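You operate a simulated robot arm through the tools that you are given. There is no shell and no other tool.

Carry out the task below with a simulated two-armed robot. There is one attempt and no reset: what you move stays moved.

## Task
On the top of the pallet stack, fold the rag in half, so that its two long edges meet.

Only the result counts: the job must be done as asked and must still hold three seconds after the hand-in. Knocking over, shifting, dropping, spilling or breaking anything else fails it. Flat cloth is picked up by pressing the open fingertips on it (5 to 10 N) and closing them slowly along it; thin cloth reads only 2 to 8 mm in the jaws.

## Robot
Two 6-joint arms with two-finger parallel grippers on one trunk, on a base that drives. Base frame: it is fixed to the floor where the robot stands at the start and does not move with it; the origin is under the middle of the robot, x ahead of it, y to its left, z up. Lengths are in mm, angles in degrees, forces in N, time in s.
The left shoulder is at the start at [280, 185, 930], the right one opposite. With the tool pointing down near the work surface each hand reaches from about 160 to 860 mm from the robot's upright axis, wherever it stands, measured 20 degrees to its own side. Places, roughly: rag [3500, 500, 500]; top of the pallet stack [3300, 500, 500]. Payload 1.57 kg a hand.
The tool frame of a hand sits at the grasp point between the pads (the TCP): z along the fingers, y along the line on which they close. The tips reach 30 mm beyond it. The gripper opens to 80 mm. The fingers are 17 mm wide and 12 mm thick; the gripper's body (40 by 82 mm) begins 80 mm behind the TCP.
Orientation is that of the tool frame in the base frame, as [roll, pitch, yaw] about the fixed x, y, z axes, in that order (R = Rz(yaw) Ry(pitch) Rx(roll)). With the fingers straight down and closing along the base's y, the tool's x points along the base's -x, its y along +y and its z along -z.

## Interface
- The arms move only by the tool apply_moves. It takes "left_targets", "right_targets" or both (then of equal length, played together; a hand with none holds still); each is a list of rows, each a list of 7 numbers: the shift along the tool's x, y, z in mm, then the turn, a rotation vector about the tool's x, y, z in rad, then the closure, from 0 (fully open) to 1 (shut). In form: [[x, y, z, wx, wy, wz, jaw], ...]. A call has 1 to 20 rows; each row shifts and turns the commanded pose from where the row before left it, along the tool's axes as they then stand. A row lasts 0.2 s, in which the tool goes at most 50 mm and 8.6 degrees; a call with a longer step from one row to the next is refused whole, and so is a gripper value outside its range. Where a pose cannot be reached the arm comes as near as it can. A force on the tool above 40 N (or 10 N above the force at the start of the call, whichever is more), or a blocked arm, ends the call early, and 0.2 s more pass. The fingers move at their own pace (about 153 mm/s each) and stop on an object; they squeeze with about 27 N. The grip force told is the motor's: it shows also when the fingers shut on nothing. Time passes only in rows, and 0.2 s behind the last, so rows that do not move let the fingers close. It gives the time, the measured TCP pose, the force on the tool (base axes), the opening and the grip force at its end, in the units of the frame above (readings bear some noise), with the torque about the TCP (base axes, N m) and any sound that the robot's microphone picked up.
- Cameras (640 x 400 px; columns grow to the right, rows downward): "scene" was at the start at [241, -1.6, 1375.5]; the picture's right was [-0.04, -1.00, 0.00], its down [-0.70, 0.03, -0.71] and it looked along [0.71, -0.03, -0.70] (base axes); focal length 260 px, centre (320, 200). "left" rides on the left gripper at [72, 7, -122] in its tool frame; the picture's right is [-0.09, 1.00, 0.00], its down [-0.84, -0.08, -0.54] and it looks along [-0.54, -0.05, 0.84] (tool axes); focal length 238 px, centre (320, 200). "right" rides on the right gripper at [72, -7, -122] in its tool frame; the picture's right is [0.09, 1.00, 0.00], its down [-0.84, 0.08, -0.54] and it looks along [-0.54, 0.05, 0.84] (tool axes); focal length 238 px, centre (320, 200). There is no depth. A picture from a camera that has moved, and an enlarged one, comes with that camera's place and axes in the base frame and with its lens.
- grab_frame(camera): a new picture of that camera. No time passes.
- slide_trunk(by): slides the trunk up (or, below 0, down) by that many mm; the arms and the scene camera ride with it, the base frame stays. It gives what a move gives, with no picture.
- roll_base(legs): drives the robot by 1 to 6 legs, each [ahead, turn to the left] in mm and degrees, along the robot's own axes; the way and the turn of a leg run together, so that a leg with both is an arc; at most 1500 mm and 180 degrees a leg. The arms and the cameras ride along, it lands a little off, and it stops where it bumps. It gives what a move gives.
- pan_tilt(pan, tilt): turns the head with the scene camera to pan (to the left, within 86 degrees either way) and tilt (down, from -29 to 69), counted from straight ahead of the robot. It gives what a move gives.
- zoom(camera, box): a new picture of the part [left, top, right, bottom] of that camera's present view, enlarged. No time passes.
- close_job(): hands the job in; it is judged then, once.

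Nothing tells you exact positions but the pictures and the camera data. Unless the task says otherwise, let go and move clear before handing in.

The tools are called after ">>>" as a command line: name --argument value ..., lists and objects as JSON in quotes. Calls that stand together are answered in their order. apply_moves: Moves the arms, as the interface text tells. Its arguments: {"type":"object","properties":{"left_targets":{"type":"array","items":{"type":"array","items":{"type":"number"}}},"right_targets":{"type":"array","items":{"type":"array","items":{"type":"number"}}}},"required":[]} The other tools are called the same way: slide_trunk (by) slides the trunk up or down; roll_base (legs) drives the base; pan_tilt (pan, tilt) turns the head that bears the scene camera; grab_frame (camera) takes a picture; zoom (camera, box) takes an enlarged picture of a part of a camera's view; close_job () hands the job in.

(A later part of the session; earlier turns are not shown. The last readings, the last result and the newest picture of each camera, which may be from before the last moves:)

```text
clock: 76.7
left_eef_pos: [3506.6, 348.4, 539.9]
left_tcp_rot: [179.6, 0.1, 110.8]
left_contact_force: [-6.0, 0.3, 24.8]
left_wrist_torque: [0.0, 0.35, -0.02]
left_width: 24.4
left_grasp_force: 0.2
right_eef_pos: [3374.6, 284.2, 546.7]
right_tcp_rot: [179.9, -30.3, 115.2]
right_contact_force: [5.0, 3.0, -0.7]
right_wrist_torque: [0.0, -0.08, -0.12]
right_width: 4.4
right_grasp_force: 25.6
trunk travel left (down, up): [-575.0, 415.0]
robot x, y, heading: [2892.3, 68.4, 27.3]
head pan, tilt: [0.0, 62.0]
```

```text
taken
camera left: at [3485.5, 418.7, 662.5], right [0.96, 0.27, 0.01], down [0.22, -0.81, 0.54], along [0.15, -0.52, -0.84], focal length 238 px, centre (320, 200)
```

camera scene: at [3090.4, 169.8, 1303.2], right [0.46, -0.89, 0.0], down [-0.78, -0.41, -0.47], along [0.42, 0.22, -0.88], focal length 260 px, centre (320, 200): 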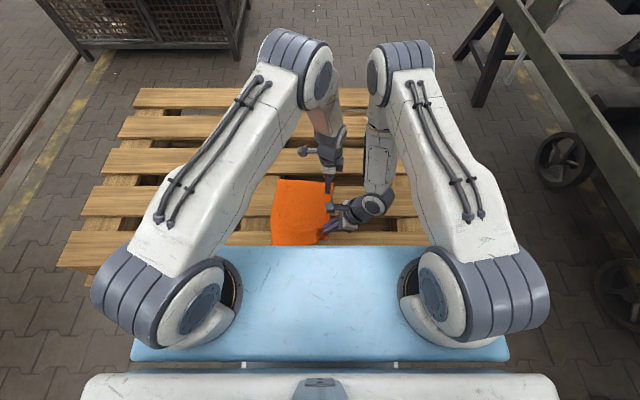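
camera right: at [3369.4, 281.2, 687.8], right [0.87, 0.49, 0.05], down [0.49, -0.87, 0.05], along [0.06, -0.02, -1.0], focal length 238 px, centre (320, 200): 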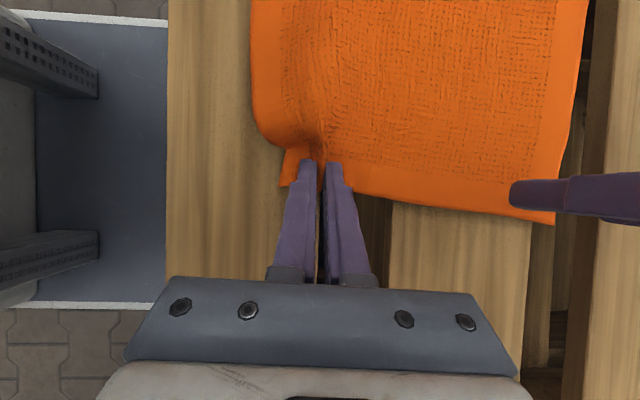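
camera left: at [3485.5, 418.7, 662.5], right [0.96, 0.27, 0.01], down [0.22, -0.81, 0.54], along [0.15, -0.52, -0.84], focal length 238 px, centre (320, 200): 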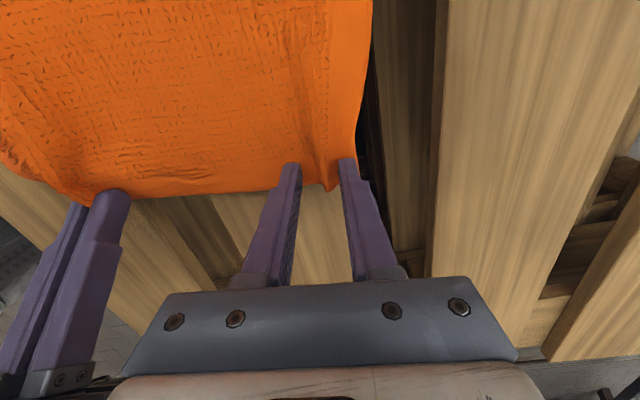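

The ridge is forming on the left too; the right hand feels some tension so I'll let it follow a few mm while the left finishes closing.

>>> apply_moves --left_targets '[[0, 0, -0.5, 0, 0, 0, 0.75], [0, 0, 0, 0, 0, 0, 0.8], [0, 0, 0, 0, 0, 0, 0.85], [0, 0, 0, 0, 0, 0, 0.9], [0, 0, 0, 0, 0, 0, 0.95], [0, 0, 0, 0, 0, 0, 1.0], [0, 0, 0, 0, 0, 0, 1.0]]' --right_targets '[[0, 1.5, 0, 0, 0, 0, 1.0], [0, 1.5, 0, 0, 0, 0, 1.0], [0, 1.5, 0, 0, 0, 0, 1.0], [0, 1.5, 0, 0, 0, 0, 1.0], [0, 1.5, 0, 0, 0, 0, 1.0], [0, 1.5, 0, 0, 0, 0, 1.0], [0, 0, 0, 0, 0, 0, 1.0]]'

>>> grab_frame --camera "left"

>>> grab_frame --camera "right"

>>> zoom --camera "scene" --box '[240, 150, 380, 255]'

```text
clock: 78.3
left_eef_pos: [3507.9, 349.3, 540.3]
left_tcp_rot: [179.6, 0.2, 110.9]
left_contact_force: [-1.6, -0.2, 16.8]
left_wrist_torque: [0.0, 0.12, -0.04]
left_width: 4.7
left_grasp_force: 25.6
right_eef_pos: [3381.3, 286.1, 546.9]
right_tcp_rot: [180.0, -30.2, 115.0]
right_contact_force: [0.1, -0.1, 0.3]
right_wrist_torque: [-0.01, 0.01, -0.06]
right_width: 4.5
right_grasp_force: 25.2
trunk travel left (down, up): [-575.0, 415.0]
robot x, y, heading: [2891.5, 65.9, 27.3]
head pan, tilt: [0.0, 62.0]
```

```text
taken
camera left: at [3485.8, 418.7, 662.7], right [0.96, 0.27, 0.01], down [0.22, -0.81, 0.54], along [0.15, -0.52, -0.84], focal length 238 px, centre (320, 200)
```

left: 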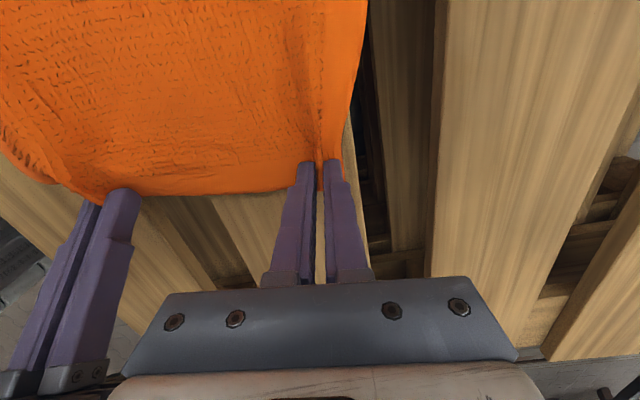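

```text
taken
camera right: at [3376.3, 283.3, 687.1], right [0.87, 0.49, 0.05], down [0.49, -0.87, 0.05], along [0.06, -0.02, -1.0], focal length 238 px, centre (320, 200)
```

right: 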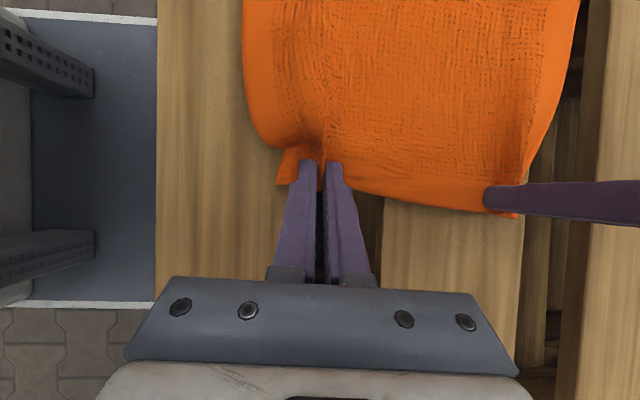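

```text
3.81 times, centred on (310, 202) of scene
camera zoom: at [3089.9, 169.5, 1303.3], right [0.46, -0.89, 0.0], down [-0.78, -0.41, -0.47], along [0.42, 0.22, -0.88], focal length 991 px, centre (358, 190)
```

zoom: 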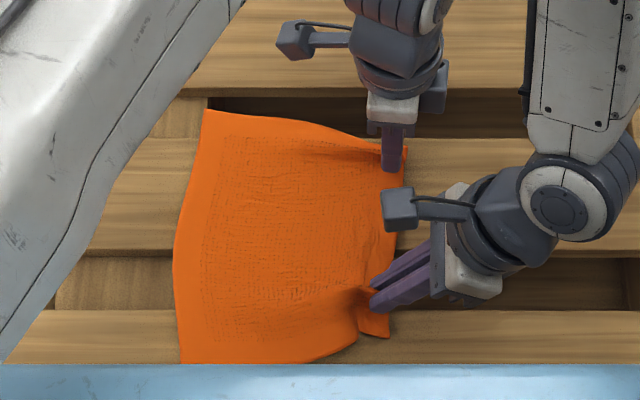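

Both hands grip the right long edge (4.7 and 4.5 mm). Now I lift and carry the edge up and over toward the left edge in sync, half the arc first.

>>> apply_moves --left_targets '[[1.8, -0.2, -10.85, 0, -0.0175, 0, 1.0], [1.8, -0.2, -10.85, 0, -0.0175, 0, 1.0], [5.95, -0.7, -10.65, 0, -0.026, 0, 1.0], [5.95, -0.7, -10.65, 0, -0.026, 0, 1.0], [10.3, -1.25, -9.3, 0, -0.035, 0, 1.0], [10.3, -1.25, -9.3, 0, -0.035, 0, 1.0], [12.6, -1.55, -6.85, 0, -0.035, 0, 1.0], [12.6, -1.55, -6.85, 0, -0.035, 0, 1.0], [14.25, -1.7, -3.95, 0, -0.0436, 0, 1.0], [14.25, -1.7, -3.95, 0, -0.0436, 0, 1.0]]' --right_targets '[[5.3, 0, -8.0, 0, -0.002, 0, 1.0], [5.3, 0, -8.0, 0, -0.002, 0, 1.0], [8.65, -0.2, -5.5, 0, -0.0087, 0, 1.0], [8.65, -0.2, -5.5, 0, -0.0087, 0, 1.0], [10.9, -0.35, -2.25, 0, -0.0175, 0, 1.0], [10.9, -0.35, -2.25, 0, -0.0175, 0, 1.0], [12.6, -0.5, 1.0, 0, -0.026, 0, 1.0], [12.6, -0.5, 1.0, 0, -0.026, 0, 1.0], [12.65, -0.6, 4.65, 0, -0.035, 0, 1.0], [12.65, -0.6, 4.65, 0, -0.035, 0, 1.0]]'

>>> grab_frame --camera "scene"

>>> zoom --camera "scene" --box '[240, 150, 380, 255]'

>>> grab_frame --camera "left"

>>> grab_frame --camera "right"

```text
clock: 80.5
left_eef_pos: [3460.8, 434.7, 607.3]
left_tcp_rot: [179.6, 18.2, 110.6]
left_contact_force: [0.3, -0.1, 0.1]
left_wrist_torque: [-0.02, -0.01, 0.01]
left_width: 4.5
left_grasp_force: 25.1
right_eef_pos: [3345.1, 355.4, 610.2]
right_tcp_rot: [-179.8, -20.0, 114.9]
right_contact_force: [0.0, -0.5, -0.3]
right_wrist_torque: [0.0, 0.04, -0.04]
right_width: 4.3
right_grasp_force: 25.4
trunk travel left (down, up): [-575.0, 415.0]
robot x, y, heading: [2892.4, 62.7, 27.4]
head pan, tilt: [0.0, 62.0]
```

```text
taken
camera scene: at [3090.6, 169.5, 1303.1], right [0.46, -0.89, 0.0], down [-0.78, -0.41, -0.47], along [0.42, 0.22, -0.88], focal length 260 px, centre (320, 200)
```

scene: 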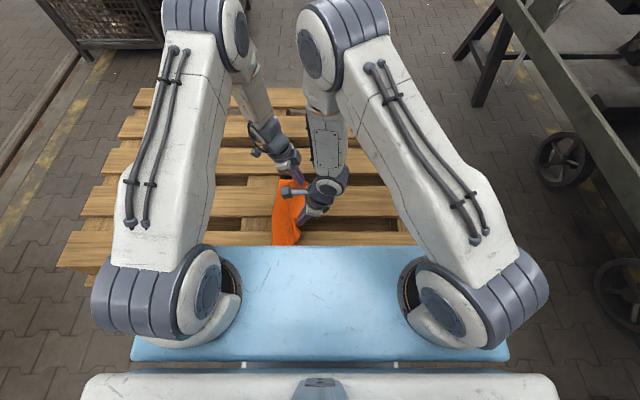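

```text
3.81 times, centred on (310, 202) of scene
camera zoom: at [3090.6, 169.5, 1303.1], right [0.46, -0.89, 0.0], down [-0.78, -0.41, -0.47], along [0.42, 0.22, -0.88], focal length 991 px, centre (358, 190)
```

zoom: 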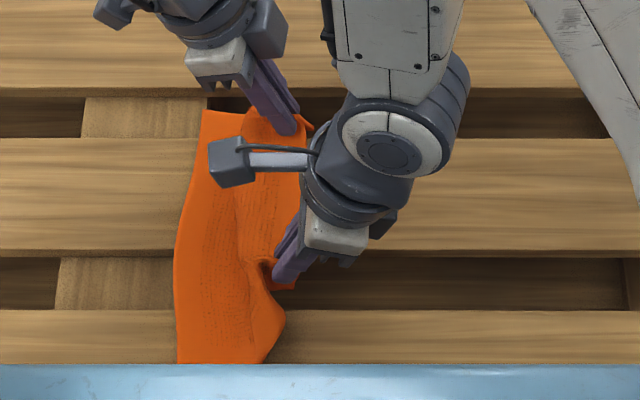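

```text
taken
camera left: at [3427.3, 536.4, 702.3], right [0.96, 0.27, 0.04], down [0.15, -0.61, 0.78], along [0.23, -0.74, -0.63], focal length 238 px, centre (320, 200)
```

left: 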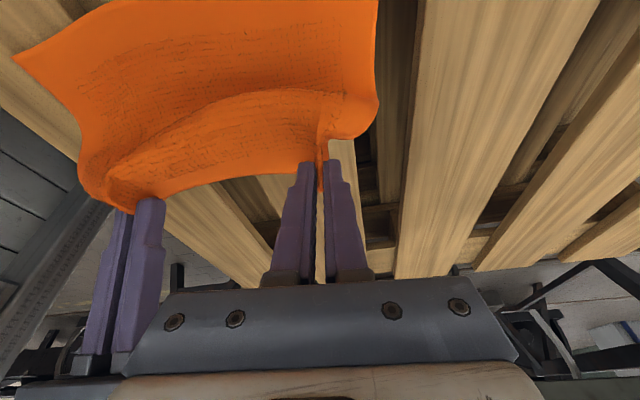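

```text
taken
camera right: at [3329.6, 377.0, 749.3], right [0.87, 0.5, 0.03], down [0.48, -0.85, 0.22], along [0.14, -0.18, -0.97], focal length 238 px, centre (320, 200)
```

right: 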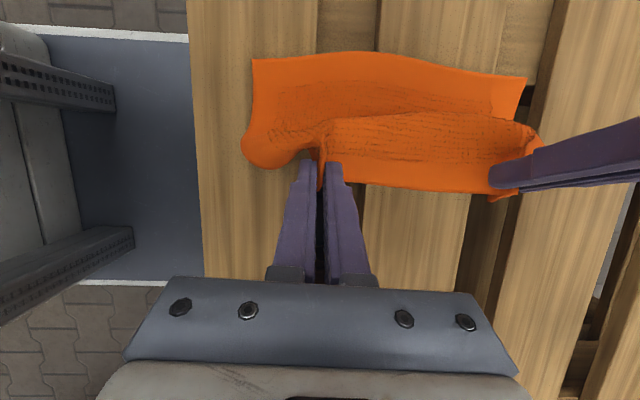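

The edge is lifted and the left half stayed put — the fold is forming well. Continue the arc over toward the left edge.

>>> apply_moves --left_targets '[[14.45, -1.6, -0.65, 0, -0.035, 0, 1.0], [14.45, -1.6, -0.65, 0, -0.035, 0, 1.0], [14.0, -1.3, 3.95, 0, -0.035, 0, 1.0], [14.0, -1.3, 3.95, 0, -0.035, 0, 1.0], [11.25, -0.9, 5.1, 0, -0.035, 0, 1.0], [11.25, -0.9, 5.1, 0, -0.035, 0, 1.0], [0, 0, 0, 0, 0, 0, 1.0]]' --right_targets '[[11.85, -0.6, 7.6, 0, -0.0436, 0, 1.0], [11.85, -0.6, 7.6, 0, -0.0436, 0, 1.0], [9.25, -0.5, 11.0, 0, -0.0436, 0, 1.0], [9.25, -0.5, 11.0, 0, -0.0436, 0, 1.0], [6.4, -0.35, 10.1, 0, -0.035, 0, 1.0], [6.4, -0.35, 10.1, 0, -0.035, 0, 1.0], [0, 0, 0, 0, 0, 0, 1.0]]'

>>> grab_frame --camera "scene"

>>> zoom --camera "scene" --box '[240, 150, 380, 255]'

>>> grab_frame --camera "left"

>>> grab_frame --camera "right"

```text
clock: 82.1
left_eef_pos: [3429.5, 493.4, 562.7]
left_tcp_rot: [179.9, 30.4, 110.7]
left_contact_force: [-10.8, -8.7, -0.6]
left_wrist_torque: [-0.21, 0.35, -0.1]
left_width: 4.5
left_grasp_force: 25.2
right_eef_pos: [3309.2, 391.3, 559.7]
right_tcp_rot: [179.3, -6.2, 115.1]
right_contact_force: [10.7, 8.7, 1.2]
right_wrist_torque: [0.26, -0.31, -0.05]
right_width: 4.3
right_grasp_force: 24.6
right hand out of reach, approached as far as the arm can: row 3, 4, 5, 6
trunk travel left (down, up): [-575.0, 415.0]
robot x, y, heading: [2888.8, 67.6, 27.5]
head pan, tilt: [0.0, 62.0]
```

```text
taken
camera scene: at [3090.4, 169.8, 1303.2], right [0.46, -0.89, 0.0], down [-0.78, -0.41, -0.47], along [0.42, 0.22, -0.88], focal length 260 px, centre (320, 200)
```

scene: 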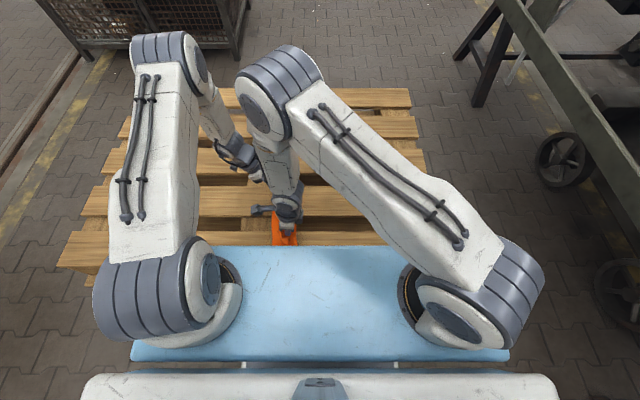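

```text
3.81 times, centred on (310, 202) of scene
camera zoom: at [3090.4, 169.8, 1303.2], right [0.46, -0.89, 0.0], down [-0.78, -0.41, -0.47], along [0.42, 0.22, -0.88], focal length 991 px, centre (358, 190)
```

zoom: 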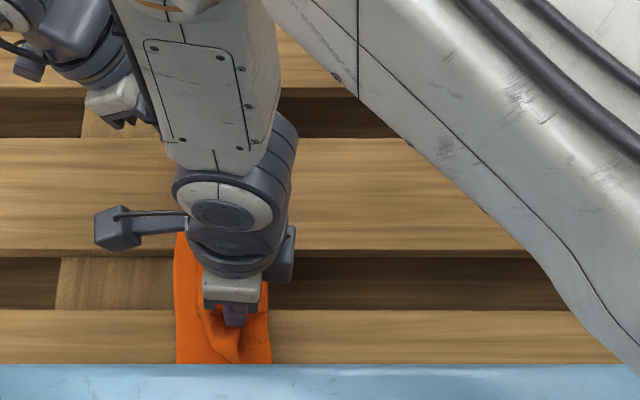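

```text
taken
camera left: at [3390.4, 611.0, 632.4], right [0.96, 0.28, 0.05], down [0.08, -0.45, 0.89], along [0.27, -0.85, -0.45], focal length 238 px, centre (320, 200)
```

left: 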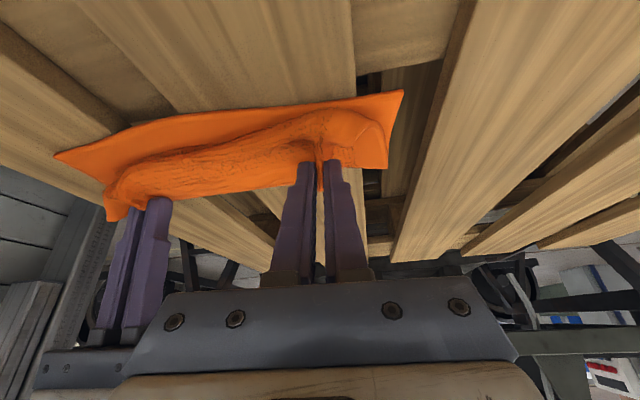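

```text
taken
camera right: at [3278.0, 440.6, 687.8], right [0.86, 0.5, 0.02], down [0.44, -0.78, 0.45], along [0.24, -0.38, -0.89], focal length 238 px, centre (320, 200)
```

right: 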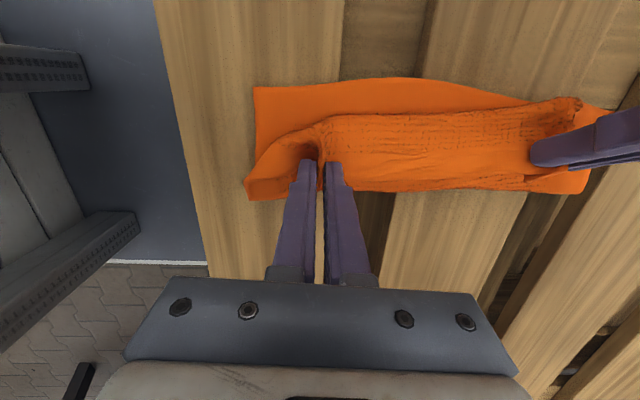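

The fold is nearly over, but the right arm hit a reach limit and lagged, so the edge is under tension (~14 N). I'll relax by moving the left hand back toward me and try nudging the right further left.

>>> apply_moves --left_targets '[[-0.65, -6.45, 0.4, 0, 0, 0, 1.0], [-0.65, -6.45, 0.4, 0, 0, 0, 1.0], [0, 0, 0, 0, 0, 0, 1.0], [0, 0, 0, 0, 0, 0, 1.0]]' --right_targets '[[0, 0, 0, 0, 0.03, 0, 1.0], [0, 0, 0, 0, 0.03, 0, 1.0], [6, 0, 0.6, 0, 0.03, 0, 1.0], [6, 0, 0.6, 0, 0.03, 0, 1.0]]'

```text
clock: 83.1
left_eef_pos: [3419.6, 489.0, 561.3]
left_tcp_rot: [179.5, 30.3, 110.5]
left_contact_force: [-0.5, -0.9, -0.2]
left_wrist_torque: [-0.05, -0.01, -0.02]
left_width: 4.6
left_grasp_force: 24.8
right_eef_pos: [3302.8, 398.8, 558.6]
right_tcp_rot: [180.0, -12.8, 115.1]
right_contact_force: [-0.4, 0.6, 0.6]
right_wrist_torque: [-0.02, -0.01, -0.05]
right_width: 4.1
right_grasp_force: 24.7
trunk travel left (down, up): [-575.0, 415.0]
robot x, y, heading: [2890.7, 65.5, 27.5]
head pan, tilt: [0.0, 62.0]
```

Tension is gone. Both tips are ~110–116 mm left and ~20 mm above the rag; I'll lower them onto the left edge.

>>> apply_moves --left_targets '[[3.2, -0.15, 3.05, 0, 0, 0, 1.0], [3.2, -0.15, 3.05, 0, 0, 0, 1.0], [3.2, -0.15, 3.05, 0, 0, 0, 1.0], [3.2, -0.15, 3.05, 0, 0, 0, 1.0]]' --right_targets '[[2.5, -0.15, 3.65, 0, 0, 0, 1.0], [2.5, -0.15, 3.65, 0, 0, 0, 1.0], [2.5, -0.15, 3.65, 0, 0, 0, 1.0], [2.5, -0.15, 3.65, 0, 0, 0, 1.0]]'

>>> grab_frame --camera "left"

>>> grab_frame --camera "right"

>>> zoom --camera "scene" --box '[230, 150, 370, 255]'

```text
clock: 84.1
left_eef_pos: [3417.7, 491.1, 545.4]
left_tcp_rot: [179.5, 30.3, 110.6]
left_contact_force: [0.9, -1.6, 8.3]
left_wrist_torque: [-0.12, -0.02, -0.01]
left_width: 4.0
left_grasp_force: 25.3
right_eef_pos: [3296.5, 410.1, 548.7]
right_tcp_rot: [179.3, -12.9, 115.2]
right_contact_force: [1.7, -4.9, 15.2]
right_wrist_torque: [-0.16, -0.12, -0.03]
right_width: 4.3
right_grasp_force: 24.7
trunk travel left (down, up): [-575.0, 415.0]
robot x, y, heading: [2889.3, 64.3, 27.4]
head pan, tilt: [0.0, 62.0]
```

```text
taken
camera left: at [3378.5, 609.0, 616.6], right [0.96, 0.28, 0.05], down [0.08, -0.45, 0.89], along [0.27, -0.85, -0.45], focal length 238 px, centre (320, 200)
```

left: 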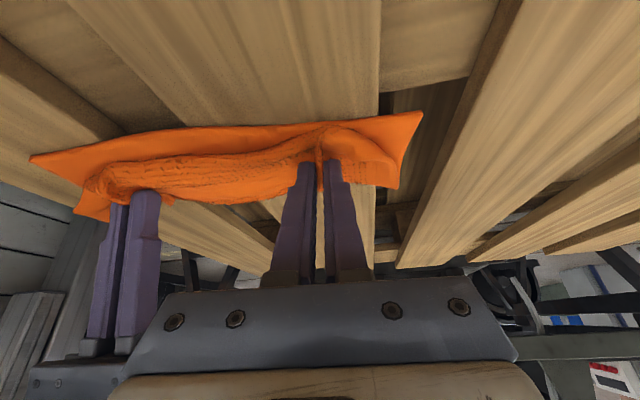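

```text
taken
camera right: at [3272.2, 445.2, 682.6], right [0.86, 0.5, 0.03], down [0.46, -0.82, 0.34], along [0.2, -0.28, -0.94], focal length 238 px, centre (320, 200)
```

right: 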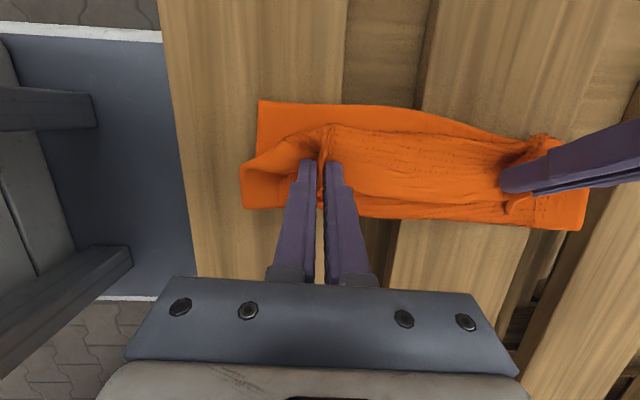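

```text
3.81 times, centred on (300, 202) of scene
camera zoom: at [3089.9, 169.1, 1303.7], right [0.46, -0.89, 0.0], down [-0.78, -0.41, -0.47], along [0.42, 0.22, -0.88], focal length 991 px, centre (396, 190)
```

zoom: 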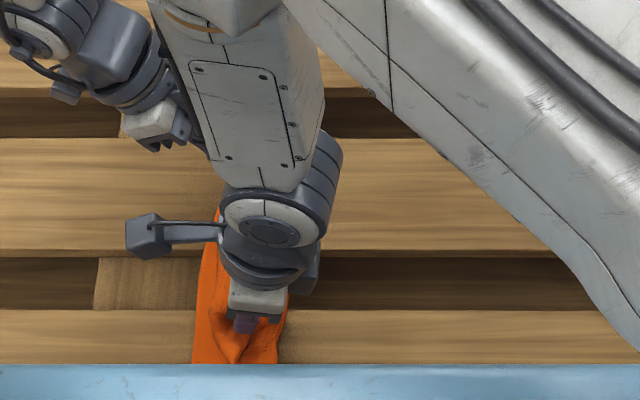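

The bottom layer slid ~18 mm left during the motion, so its left edge is now at y≈168; the top edge must go ~18 mm further left. I'll lift 3 mm and shift both hands left.

>>> apply_moves --left_targets '[[-1.5, 0, -2.6, 0, 0, 0, 1.0], [6.04, -0.8, -3.5, 0, 0, 0, 1.0], [6.04, -0.8, -3.5, 0, 0, 0, 1.0], [6.04, -0.8, -3.5, 0, 0, 0, 1.0], [0, 0, 0, 0, 0, 0, 1.0]]' --right_targets '[[0.67, 0, -2.9, 0, 0, 0, 1.0], [5.2, -0.23, 1.2, 0, 0, 0, 1.0], [5.2, -0.23, 1.2, 0, 0, 0, 1.0], [5.2, -0.23, 1.2, 0, 0, 0, 1.0], [0, 0, 0, 0, 0, 0, 1.0]]'

>>> grab_frame --camera "left"

>>> grab_frame --camera "right"

>>> zoom --camera "scene" --box '[230, 150, 370, 255]'

```text
clock: 85.3
left_eef_pos: [3406.4, 509.6, 548.8]
left_tcp_rot: [179.7, 30.3, 110.6]
left_contact_force: [-5.5, -4.6, 2.9]
left_wrist_torque: [-0.15, 0.17, -0.07]
left_width: 4.4
left_grasp_force: 25.0
right_eef_pos: [3286.8, 414.7, 547.4]
right_tcp_rot: [179.3, -13.1, 115.2]
right_contact_force: [10.8, 1.1, 20.1]
right_wrist_torque: [0.05, -0.45, -0.06]
right_width: 4.5
right_grasp_force: 25.4
right hand out of reach, approached as far as the arm can: row 2, 3, 4
trunk travel left (down, up): [-575.0, 415.0]
robot x, y, heading: [2889.6, 66.2, 27.1]
head pan, tilt: [0.0, 62.0]
```

```text
taken
camera left: at [3367.8, 628.4, 618.9], right [0.96, 0.28, 0.05], down [0.08, -0.45, 0.89], along [0.27, -0.85, -0.45], focal length 238 px, centre (320, 200)
```

left: 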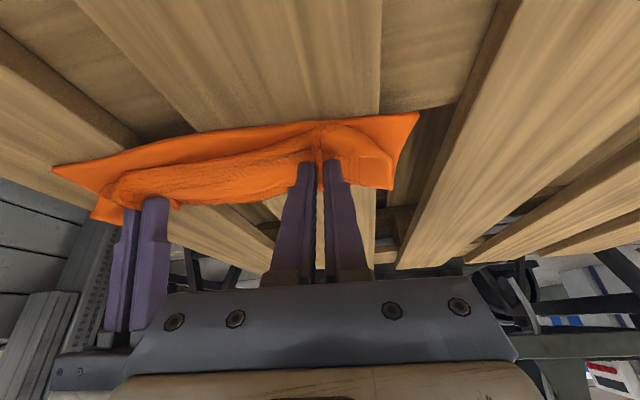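

```text
taken
camera right: at [3262.9, 448.2, 682.1], right [0.86, 0.5, 0.03], down [0.46, -0.82, 0.34], along [0.2, -0.28, -0.94], focal length 238 px, centre (320, 200)
```

right: 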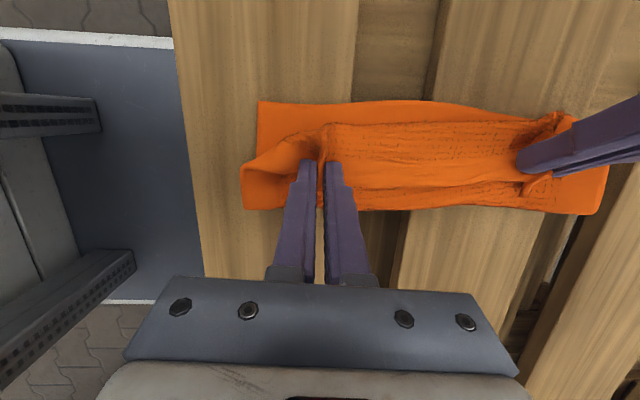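

```text
3.81 times, centred on (300, 202) of scene
camera zoom: at [3090.1, 169.2, 1303.4], right [0.46, -0.89, 0.0], down [-0.78, -0.41, -0.47], along [0.42, 0.22, -0.88], focal length 991 px, centre (396, 190)
```

zoom: 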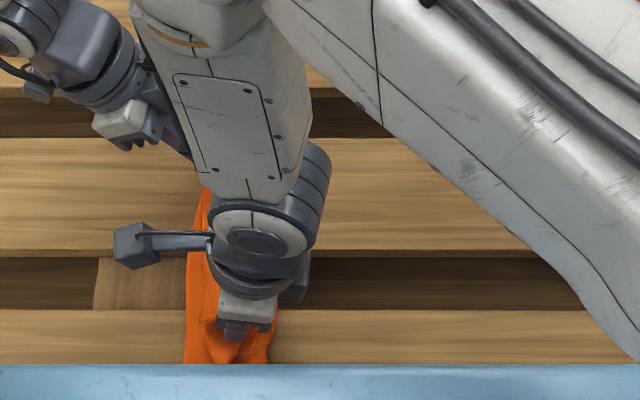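

The right arm is at its limit, but the tips are at y≈133–140 with the left edge at ~170–175, so unrolled the top edge should land close. I'll relieve the tension and press, then open both hands gently and withdraw along the tool axes.

>>> apply_moves --left_targets '[[0, -4, 0, 0, 0, 0, 1.0], [0, 0, 0, 0, 0, 0, 0.95], [0, 0, 0, 0, 0, 0, 0.88], [0, 0, 0, 0, 0, 0, 0.8], [0, 0, 0, 0, 0, 0, 0.7], [0, 0, 0, 0, 0, 0, 0.65], [0, 0, -10, 0, 0, 0, 0.65], [0, 0, -15, 0, 0, 0, 0.65], [0, 0, -25, 0, 0, 0, 0.65]]' --right_targets '[[0, 2, -1.2, 0, 0, 0, 1.0], [0, 0, 0, 0, 0, 0, 0.95], [0, 0, 0, 0, 0, 0, 0.88], [0, 0, 0, 0, 0, 0, 0.8], [0, 0, 0, 0, 0, 0, 0.7], [0, 0, 0, 0, 0, 0, 0.65], [0, 0, -10, 0, 0, 0, 0.65], [0, 0, -15, 0, 0, 0, 0.65], [0, 0, -25, 0, 0, 0, 0.65]]'

>>> grab_frame --camera "left"

>>> grab_frame --camera "right"

```text
clock: 87.3
left_eef_pos: [3393.8, 532.3, 590.5]
left_tcp_rot: [179.7, 30.2, 110.7]
left_contact_force: [0.6, -0.9, 0.2]
left_wrist_torque: [-0.03, 0.01, -0.05]
left_width: 28.1
left_grasp_force: 0.1
right_eef_pos: [3292.4, 395.1, 593.5]
right_tcp_rot: [179.5, -12.8, 115.1]
right_contact_force: [-0.1, 0.3, -0.3]
right_wrist_torque: [0.01, 0.02, 0.0]
right_width: 28.1
right_grasp_force: 0.0
right hand out of reach, approached as far as the arm can: row 7, 9
trunk travel left (down, up): [-575.0, 415.0]
robot x, y, heading: [2891.1, 63.1, 27.5]
head pan, tilt: [0.0, 62.0]
```

```text
taken
camera left: at [3354.8, 650.8, 660.6], right [0.96, 0.28, 0.05], down [0.08, -0.45, 0.89], along [0.27, -0.85, -0.45], focal length 238 px, centre (320, 200)
```

left: 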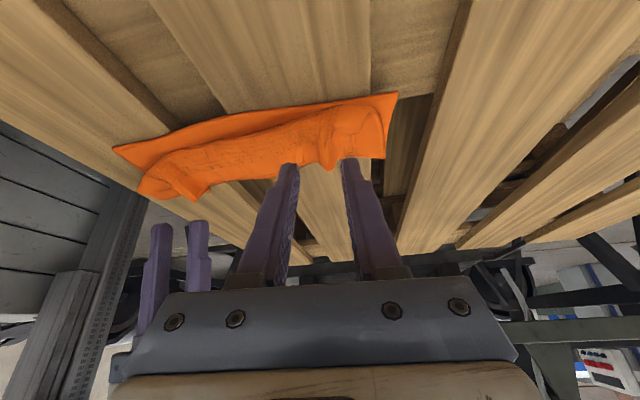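

```text
taken
camera right: at [3267.8, 430.3, 727.8], right [0.86, 0.5, 0.03], down [0.46, -0.82, 0.34], along [0.2, -0.28, -0.94], focal length 238 px, centre (320, 200)
```

right: 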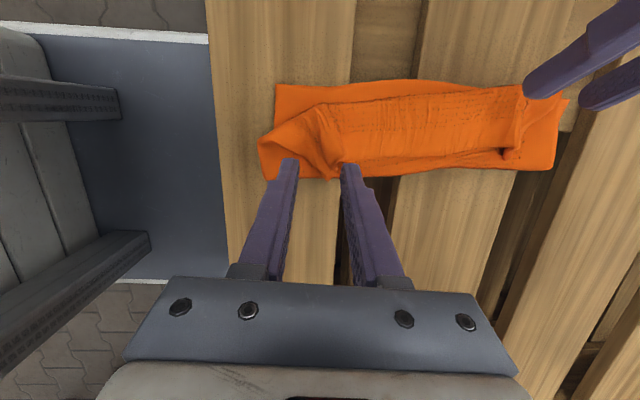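

Released. I'll move both hands up and out of the way to see the actual fold.

>>> apply_moves --left_targets '[[10, 0, -30, 0, 0.08, 0, 0.65], [10, 0, -30, 0, 0.08, 0, 0.65], [10, 0, -30, 0, 0.08, 0, 0.65], [10, 0, 0, 0, 0.08, 0, 0.65], [10, 0, 0, 0, 0.08, 0, 0.65], [10, 0, 0, 0, 0.08, 0, 0.65]]' --right_targets '[[-10, 0, -40, 0, 0, 0, 0.65], [-30, 0, -30, 0, 0, 0, 0.65], [-40, 0, 0, 0, 0, 0, 0.65], [-40, 0, 0, 0, 0, 0, 0.65], [-40, 0, 0, 0, 0, 0, 0.65], [-40, 0, 0, 0, 0, 0, 0.65]]'

>>> grab_frame --camera "scene"

>>> zoom --camera "scene" --box '[230, 160, 350, 250]'

>>> grab_frame --camera "left"

>>> grab_frame --camera "right"

```text
clock: 88.7
left_eef_pos: [3359.1, 623.2, 652.8]
left_tcp_rot: [179.6, 2.7, 111.0]
left_contact_force: [0.5, 0.1, -0.4]
left_wrist_torque: [-0.02, 0.01, -0.01]
left_width: 28.1
left_grasp_force: 0.1
right_eef_pos: [3380.8, 196.6, 616.3]
right_tcp_rot: [-179.9, -12.8, 115.1]
right_contact_force: [-0.2, 0.4, -0.8]
right_wrist_torque: [0.01, -0.01, 0.03]
right_width: 28.1
right_grasp_force: 0.1
right hand out of reach, approached as far as the arm can: row 1
trunk travel left (down, up): [-575.0, 415.0]
robot x, y, heading: [2892.1, 62.9, 27.5]
head pan, tilt: [0.0, 62.0]
```

```text
taken
camera scene: at [3090.1, 170.2, 1303.2], right [0.46, -0.89, 0.0], down [-0.78, -0.41, -0.47], along [0.42, 0.22, -0.88], focal length 260 px, centre (320, 200)
```

scene: 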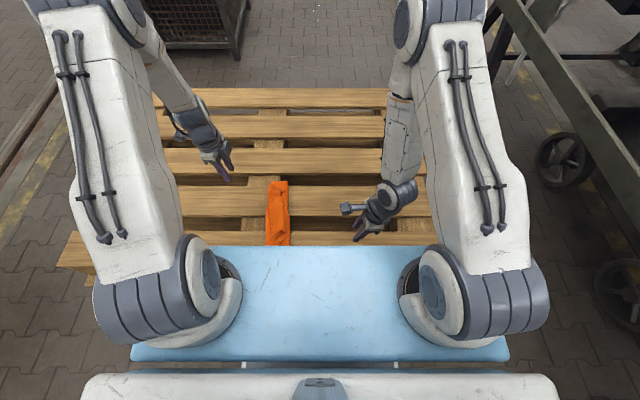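

```text
4.44 times, centred on (290, 205) of scene
camera zoom: at [3090.1, 170.2, 1303.2], right [0.46, -0.89, 0.0], down [-0.78, -0.41, -0.47], along [0.42, 0.22, -0.88], focal length 1156 px, centre (453, 178)
```

zoom: 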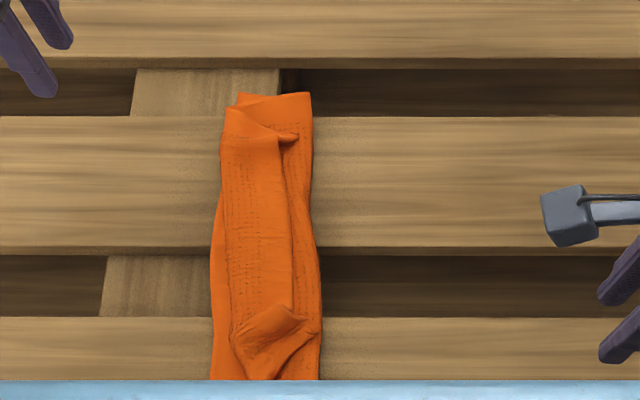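

```text
taken
camera left: at [3336.6, 697.9, 772.7], right [0.96, 0.27, 0.01], down [0.21, -0.79, 0.58], along [0.17, -0.56, -0.81], focal length 238 px, centre (320, 200)
```

left: 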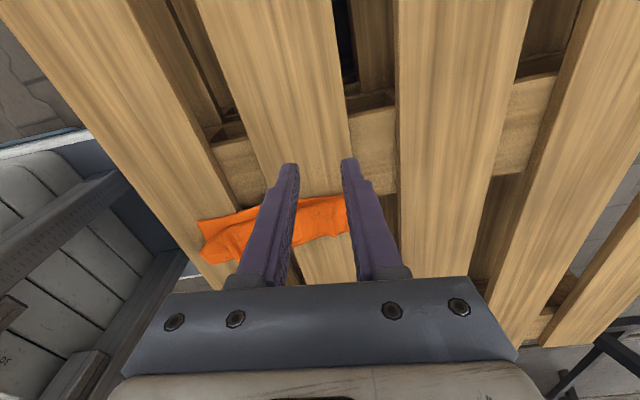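

```text
taken
camera right: at [3355.7, 232.5, 751.1], right [0.86, 0.5, 0.02], down [0.47, -0.82, 0.34], along [0.19, -0.29, -0.94], focal length 238 px, centre (320, 200)
```

right: 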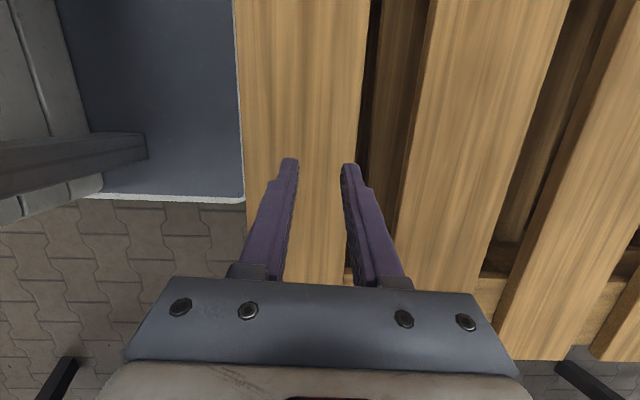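

The rag is folded over but the top edge strip is rolled back on itself. I'll zoom in for detail.

>>> zoom --camera "scene" --box '[256, 175, 306, 250]'

>>> zoom --camera "left" --box '[180, 170, 380, 295]'

```text
5.33 times, centred on (281, 212) of scene
camera zoom: at [3090.1, 170.2, 1303.2], right [0.46, -0.89, 0.0], down [-0.78, -0.41, -0.47], along [0.42, 0.22, -0.88], focal length 1387 px, centre (528, 133)
```

zoom: 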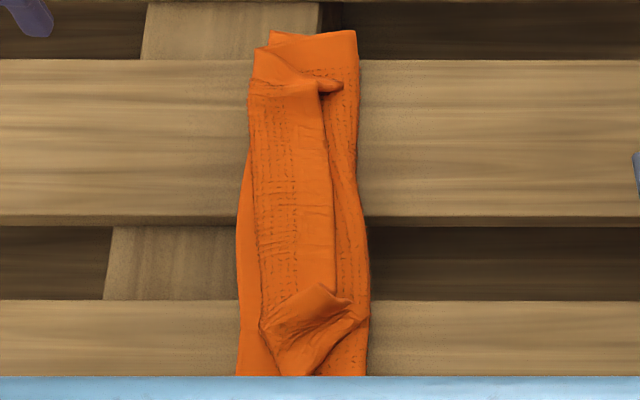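

```text
3.20 times, centred on (280, 232) of left
camera zoom: at [3336.6, 697.9, 772.7], right [0.96, 0.27, 0.01], down [0.21, -0.79, 0.58], along [0.17, -0.56, -0.81], focal length 763 px, centre (448, 96)
```

zoom: 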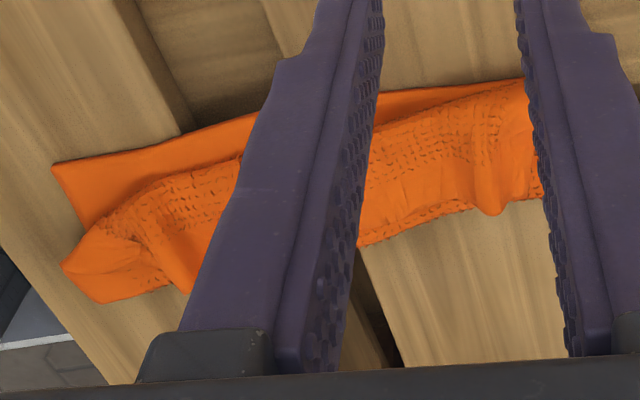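

The fold-over left a ~47 mm flap rolled back on top (free edge facing right), with two pleats. I'll park the right arm and use the left hand (which has full reach on this side) to look straight down at it.

>>> apply_moves --left_targets '[[-33.9, -14.2, 0, 0, 0, 0, 0.4], [-33.9, -14.2, 0, 0, 0, 0, 0.4], [-33.9, -14.2, 0, 0, 0, 0, 0.4], [-33.9, -14.2, 0, 0, 0, 0, 0.4], [0, 0, 0, 0, 0.097, 0, 0.4], [0, 0, 0, 0, 0.097, 0, 0.4], [0, 0, 0, 0, 0.097, 0, 0.4], [0, 0, 0, 0, 0.097, 0, 0.4], [0, 0, 0, 0, 0.097, 0, 0.4], [0, 0, 0, 0, 0, 0, 0.4]]' --right_targets '[[-35, 0, -10, 0, 0, 0, 0.4], [-35, 0, -10, 0, 0, 0, 0.4], [-35, 0, -10, 0, 0, 0, 0.4], [-35, 0, -10, 0, 0, 0, 0.4], [0, 0, 0, 0, 0, 0, 0.4], [0, 0, 0, 0, 0, 0, 0.4], [0, 0, 0, 0, 0, 0, 0.4], [0, 0, 0, 0, 0, 0, 0.4], [0, 0, 0, 0, 0, 0, 0.4], [0, 0, 0, 0, 0, 0, 0.4]]'

>>> grab_frame --camera "left"

>>> grab_frame --camera "scene"

```text
clock: 90.9
left_eef_pos: [3356.5, 475.5, 658.5]
left_tcp_rot: [-179.1, -18.6, 110.5]
left_contact_force: [-0.7, 0.1, -0.1]
left_wrist_torque: [0.01, 0.01, -0.02]
left_width: 48.0
left_grasp_force: 0.1
left hand out of reach, approached as far as the arm can: row 5, 6
right_eef_pos: [3440.7, 66.1, 623.0]
right_tcp_rot: [180.0, -12.9, 115.0]
right_contact_force: [0.1, 0.5, -0.5]
right_wrist_torque: [0.01, 0.0, -0.04]
right_width: 48.2
right_grasp_force: 0.0
trunk travel left (down, up): [-575.0, 415.0]
robot x, y, heading: [2893.7, 67.4, 27.3]
head pan, tilt: [0.0, 62.0]
```

```text
taken
camera left: at [3353.1, 505.4, 798.5], right [0.96, 0.27, -0.04], down [0.27, -0.93, 0.25], along [0.03, -0.25, -0.97], focal length 238 px, centre (320, 200)
```

left: 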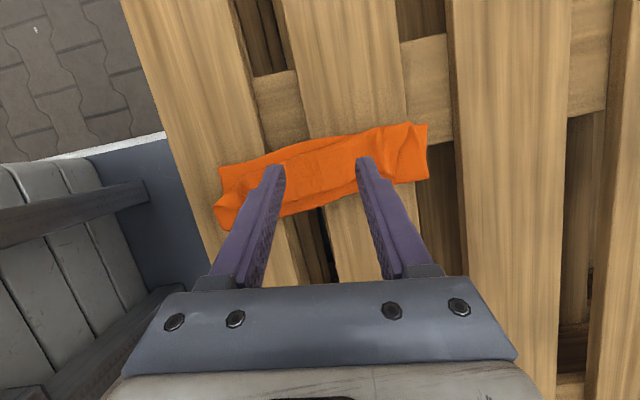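

```text
taken
camera scene: at [3090.4, 169.7, 1303.2], right [0.46, -0.89, 0.0], down [-0.78, -0.41, -0.47], along [0.42, 0.22, -0.88], focal length 260 px, centre (320, 200)
```

scene: 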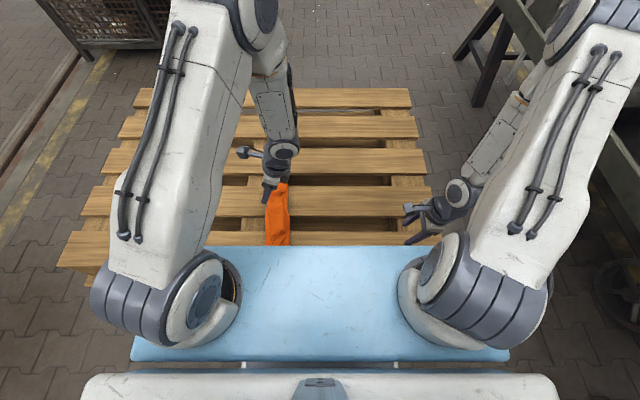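

>>> zoom --camera "left" --box '[200, 110, 440, 260]'

>>> zoom --camera "scene" --box '[256, 175, 306, 250]'

```text
2.67 times, centred on (320, 185) of left
camera zoom: at [3353.1, 505.4, 798.5], right [0.96, 0.27, -0.04], down [0.27, -0.93, 0.25], along [0.03, -0.25, -0.97], focal length 636 px, centre (320, 240)
```

zoom: 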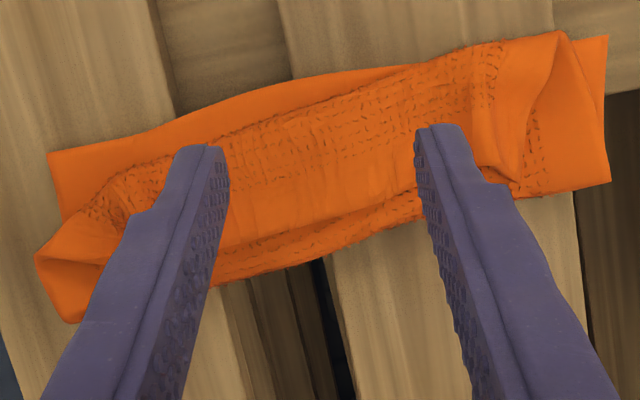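

```text
5.33 times, centred on (281, 212) of scene
camera zoom: at [3090.4, 169.7, 1303.2], right [0.46, -0.89, 0.0], down [-0.78, -0.41, -0.47], along [0.42, 0.22, -0.88], focal length 1387 px, centre (528, 133)
```

zoom: 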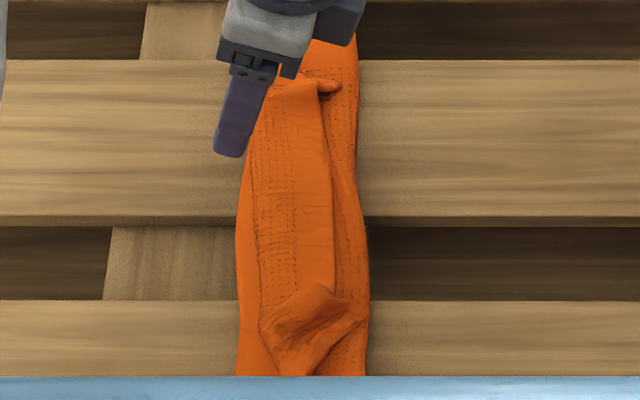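

The flap's free edge runs at y≈116–132 (angled ~8°) with a clean plain hem in the middle. I'll align the left hand with it at x≈610 and hover just above to re-pinch that hem.

>>> apply_moves --left_targets '[[0, 0, 0, 0, -0.1083, 0, 0.4], [0, 0, 0, 0, -0.1083, 0, 0.4], [0, 0, 0, -0.015, -0.1083, 0, 0.4], [0, 0, 0, 0, 0, -0.1265, 0.4], [0, 0, 0, 0, 0, -0.1265, 0.4], [-6.3, 2.2, 29, 0, 0, 0, 0.4], [-6.3, 2.2, 29, 0, 0, 0, 0.4], [-6.3, 2.2, 29, 0, 0, 0, 0.4], [0, 0, 0, 0, 0.0873, 0, 0.4], [0, 0, 0, 0, 0.0873, 0, 0.4], [0, 0, 0, 0, 0, 0, 0.4]]'

>>> grab_frame --camera "left"

>>> zoom --camera "scene" --box '[240, 165, 320, 250]'

```text
clock: 93.3
left_eef_pos: [3377.7, 466.7, 570.2]
left_tcp_rot: [178.5, -3.1, 125.4]
left_contact_force: [-0.6, -1.4, 0.5]
left_wrist_torque: [-0.01, 0.04, 0.01]
left_width: 47.6
left_grasp_force: 0.1
left hand out of reach, approached as far as the arm can: row 9, 10
right_eef_pos: [3441.6, 67.3, 622.5]
right_tcp_rot: [180.0, -13.0, 115.0]
right_contact_force: [-0.2, -0.2, 0.2]
right_wrist_torque: [0.01, 0.02, -0.02]
right_width: 48.2
right_grasp_force: 0.0
trunk travel left (down, up): [-575.0, 415.0]
robot x, y, heading: [2891.5, 64.1, 27.5]
head pan, tilt: [0.0, 62.0]
```

```text
taken
camera left: at [3342.1, 521.8, 697.2], right [0.87, 0.5, 0.02], down [0.43, -0.76, 0.49], along [0.26, -0.42, -0.87], focal length 238 px, centre (320, 200)
```

left: 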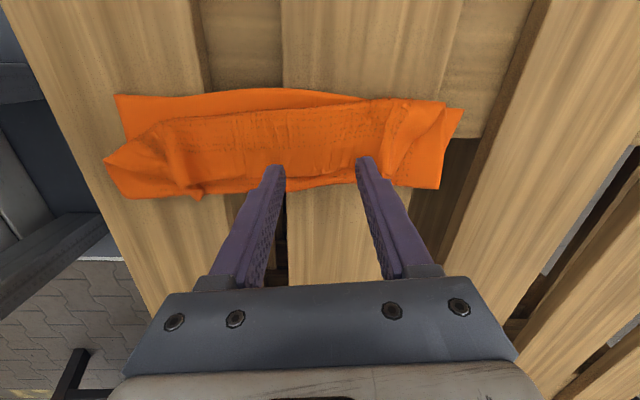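

```text
4.71 times, centred on (280, 208) of scene
camera zoom: at [3090.5, 169.7, 1303.1], right [0.46, -0.89, 0.0], down [-0.78, -0.41, -0.47], along [0.42, 0.22, -0.88], focal length 1224 px, centre (508, 165)
```

zoom: 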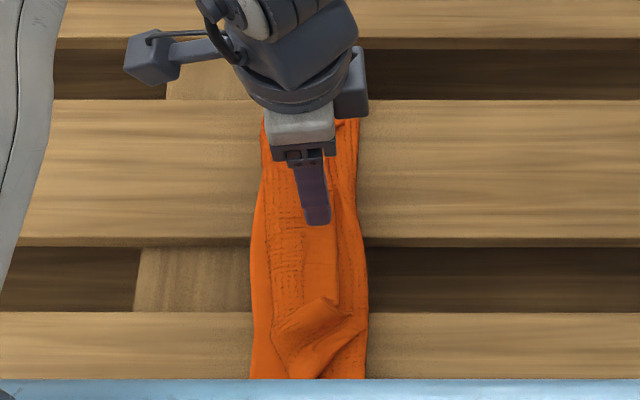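

The left arm can't tilt further there, but it is upright and well placed. I'll shift 4 mm left and descend gently until it touches the flap.

>>> apply_moves --left_targets '[[2, 0, 6, 0, 0, 0, 0.4], [2, 0, 6, 0, 0, 0, 0.4], [0, 0, 3, 0, 0, 0, 0.4], [0, 0, 0, 0, 0, 0, 0.4]]'

>>> apply_moves --left_targets '[[0, 0, 2, 0, 0, 0, 0.4], [0, 0, 2, 0, 0, 0, 0.4], [0, 0, 0, 0, 0, 0, 0.4]]'

```text
clock: 94.3
left_eef_pos: [3375.4, 470.9, 555.8]
left_tcp_rot: [178.5, -3.0, 125.4]
left_contact_force: [0.9, 1.0, -0.3]
left_wrist_torque: [0.02, 0.04, 0.03]
left_width: 48.0
left_grasp_force: 0.1
right_eef_pos: [3441.7, 69.3, 622.1]
right_tcp_rot: [180.0, -12.8, 115.0]
right_contact_force: [1.1, 0.2, -0.1]
right_wrist_torque: [-0.01, 0.05, -0.01]
right_width: 47.8
right_grasp_force: 0.0
trunk travel left (down, up): [-575.0, 415.0]
robot x, y, heading: [2888.8, 65.4, 27.3]
head pan, tilt: [0.0, 62.0]
```

```text
clock: 95.1
left_eef_pos: [3374.7, 470.5, 553.0]
left_tcp_rot: [178.5, -3.0, 125.4]
left_contact_force: [0.8, -1.0, -0.2]
left_wrist_torque: [0.03, -0.02, 0.0]
left_width: 47.7
left_grasp_force: 0.1
right_eef_pos: [3440.5, 67.6, 622.7]
right_tcp_rot: [179.9, -12.9, 115.1]
right_contact_force: [0.0, -0.4, 0.9]
right_wrist_torque: [0.03, 0.01, -0.03]
right_width: 48.0
right_grasp_force: 0.1
trunk travel left (down, up): [-575.0, 415.0]
robot x, y, heading: [2893.9, 67.6, 27.6]
head pan, tilt: [0.0, 62.0]
```

>>> apply_moves --left_targets '[[0, 0, 1.5, 0, 0, 0, 0.4], [0, 0, 1.5, 0, 0, 0, 0.4], [0, 0, 0, 0, 0, 0, 0.4]]'

>>> apply_moves --left_targets '[[0, 0, 1.0, 0, 0, 0, 0.4], [0, 0, 1.0, 0, 0, 0, 0.4], [0, 0, 0, 0, 0, 0, 0.4]]'

```text
clock: 95.9
left_eef_pos: [3375.1, 471.3, 550.2]
left_tcp_rot: [178.5, -3.0, 125.3]
left_contact_force: [-1.7, -0.1, 2.5]
left_wrist_torque: [-0.03, 0.07, 0.01]
left_width: 48.0
left_grasp_force: 0.2
right_eef_pos: [3440.1, 67.2, 622.8]
right_tcp_rot: [180.0, -12.9, 115.0]
right_contact_force: [0.5, -0.2, 0.0]
right_wrist_torque: [0.0, 0.03, 0.01]
right_width: 47.8
right_grasp_force: 0.0
trunk travel left (down, up): [-575.0, 415.0]
robot x, y, heading: [2887.3, 62.8, 27.4]
head pan, tilt: [0.0, 62.0]
```

```text
clock: 96.7
left_eef_pos: [3374.9, 470.1, 548.3]
left_tcp_rot: [178.6, -3.0, 125.3]
left_contact_force: [-1.0, -0.4, 6.8]
left_wrist_torque: [-0.07, 0.11, 0.0]
left_width: 48.1
left_grasp_force: 0.1
right_eef_pos: [3440.4, 66.7, 623.9]
right_tcp_rot: [180.0, -13.0, 114.9]
right_contact_force: [-0.2, -0.1, -1.1]
right_wrist_torque: [0.01, 0.02, 0.01]
right_width: 47.8
right_grasp_force: 0.1
trunk travel left (down, up): [-575.0, 415.0]
robot x, y, heading: [2890.9, 61.0, 27.5]
head pan, tilt: [0.0, 62.0]
```

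Pressing at ~7 N on the flap. Close slowly.

>>> apply_moves --left_targets '[[0, 0, 0, 0, 0, 0, 0.45], [0, 0, 0, 0, 0, 0, 0.5], [0, 0, 0, 0, 0, 0, 0.55], [0, 0, 0, 0, 0, 0, 0.6], [0, 0, 0, 0, 0, 0, 0.65], [0, 0, 0, 0, 0, 0, 0.7]]'

>>> grab_frame --camera "left"

```text
clock: 98.1
left_eef_pos: [3376.0, 470.6, 546.6]
left_tcp_rot: [178.5, -3.0, 125.4]
left_contact_force: [0.7, -0.2, 6.9]
left_wrist_torque: [-0.04, -0.03, 0.03]
left_width: 24.4
left_grasp_force: 0.0
right_eef_pos: [3440.3, 67.7, 622.7]
right_tcp_rot: [-180.0, -12.9, 114.9]
right_contact_force: [0.4, -0.4, -0.4]
right_wrist_torque: [-0.02, 0.03, -0.02]
right_width: 48.1
right_grasp_force: 0.0
trunk travel left (down, up): [-575.0, 415.0]
robot x, y, heading: [2888.6, 64.3, 27.2]
head pan, tilt: [0.0, 62.0]
```

```text
taken
camera left: at [3339.4, 526.2, 674.0], right [0.87, 0.5, 0.02], down [0.43, -0.76, 0.49], along [0.26, -0.42, -0.87], focal length 238 px, centre (320, 200)
```

left: 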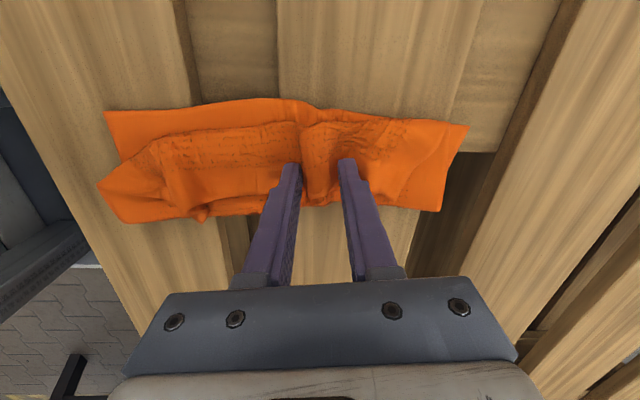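

>>> apply_moves --left_targets '[[0, 0, -0.8, 0, 0, 0, 0.75], [0, 0, 0, 0, 0, 0, 0.8], [0, 0, 0, 0, 0, 0, 0.85], [0, 0, 0, 0, 0, 0, 0.9], [0, 0, 0, 0, 0, 0, 0.95], [0, 0, 0, 0, 0, 0, 1.0], [0, 0, 0, 0, 0, 0, 1.0]]'

>>> grab_frame --camera "left"

>>> zoom --camera "scene" --box '[240, 165, 320, 250]'

```text
clock: 99.7
left_eef_pos: [3375.5, 472.2, 548.7]
left_tcp_rot: [178.5, -3.0, 125.2]
left_contact_force: [-0.7, 0.7, 2.9]
left_wrist_torque: [0.01, 0.03, 0.04]
left_width: 10.3
left_grasp_force: 27.5
right_eef_pos: [3441.8, 68.1, 621.9]
right_tcp_rot: [-180.0, -12.8, 115.0]
right_contact_force: [0.4, 0.8, -0.7]
right_wrist_torque: [-0.01, 0.01, -0.03]
right_width: 48.2
right_grasp_force: 0.1
trunk travel left (down, up): [-575.0, 415.0]
robot x, y, heading: [2893.0, 66.4, 27.3]
head pan, tilt: [0.0, 62.0]
```

```text
taken
camera left: at [3338.8, 526.3, 675.5], right [0.87, 0.5, 0.02], down [0.43, -0.76, 0.49], along [0.26, -0.42, -0.87], focal length 238 px, centre (320, 200)
```

left: 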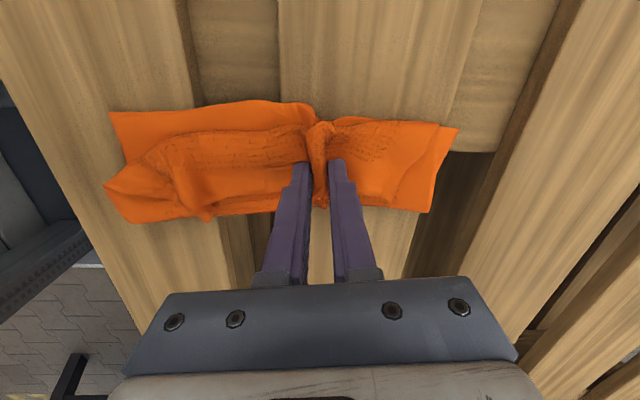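

```text
4.71 times, centred on (280, 208) of scene
camera zoom: at [3090.4, 169.7, 1303.2], right [0.46, -0.89, 0.0], down [-0.78, -0.41, -0.47], along [0.42, 0.22, -0.88], focal length 1224 px, centre (508, 165)
```

zoom: 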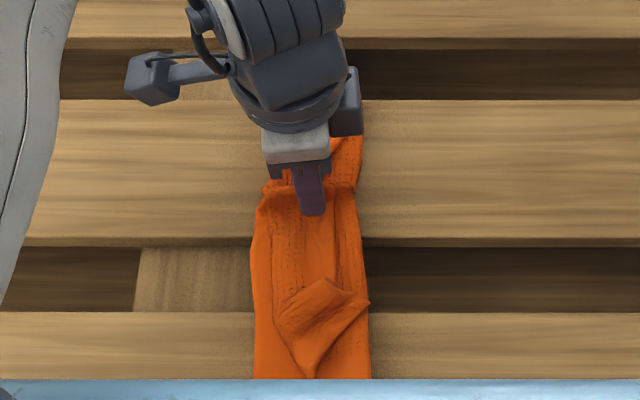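

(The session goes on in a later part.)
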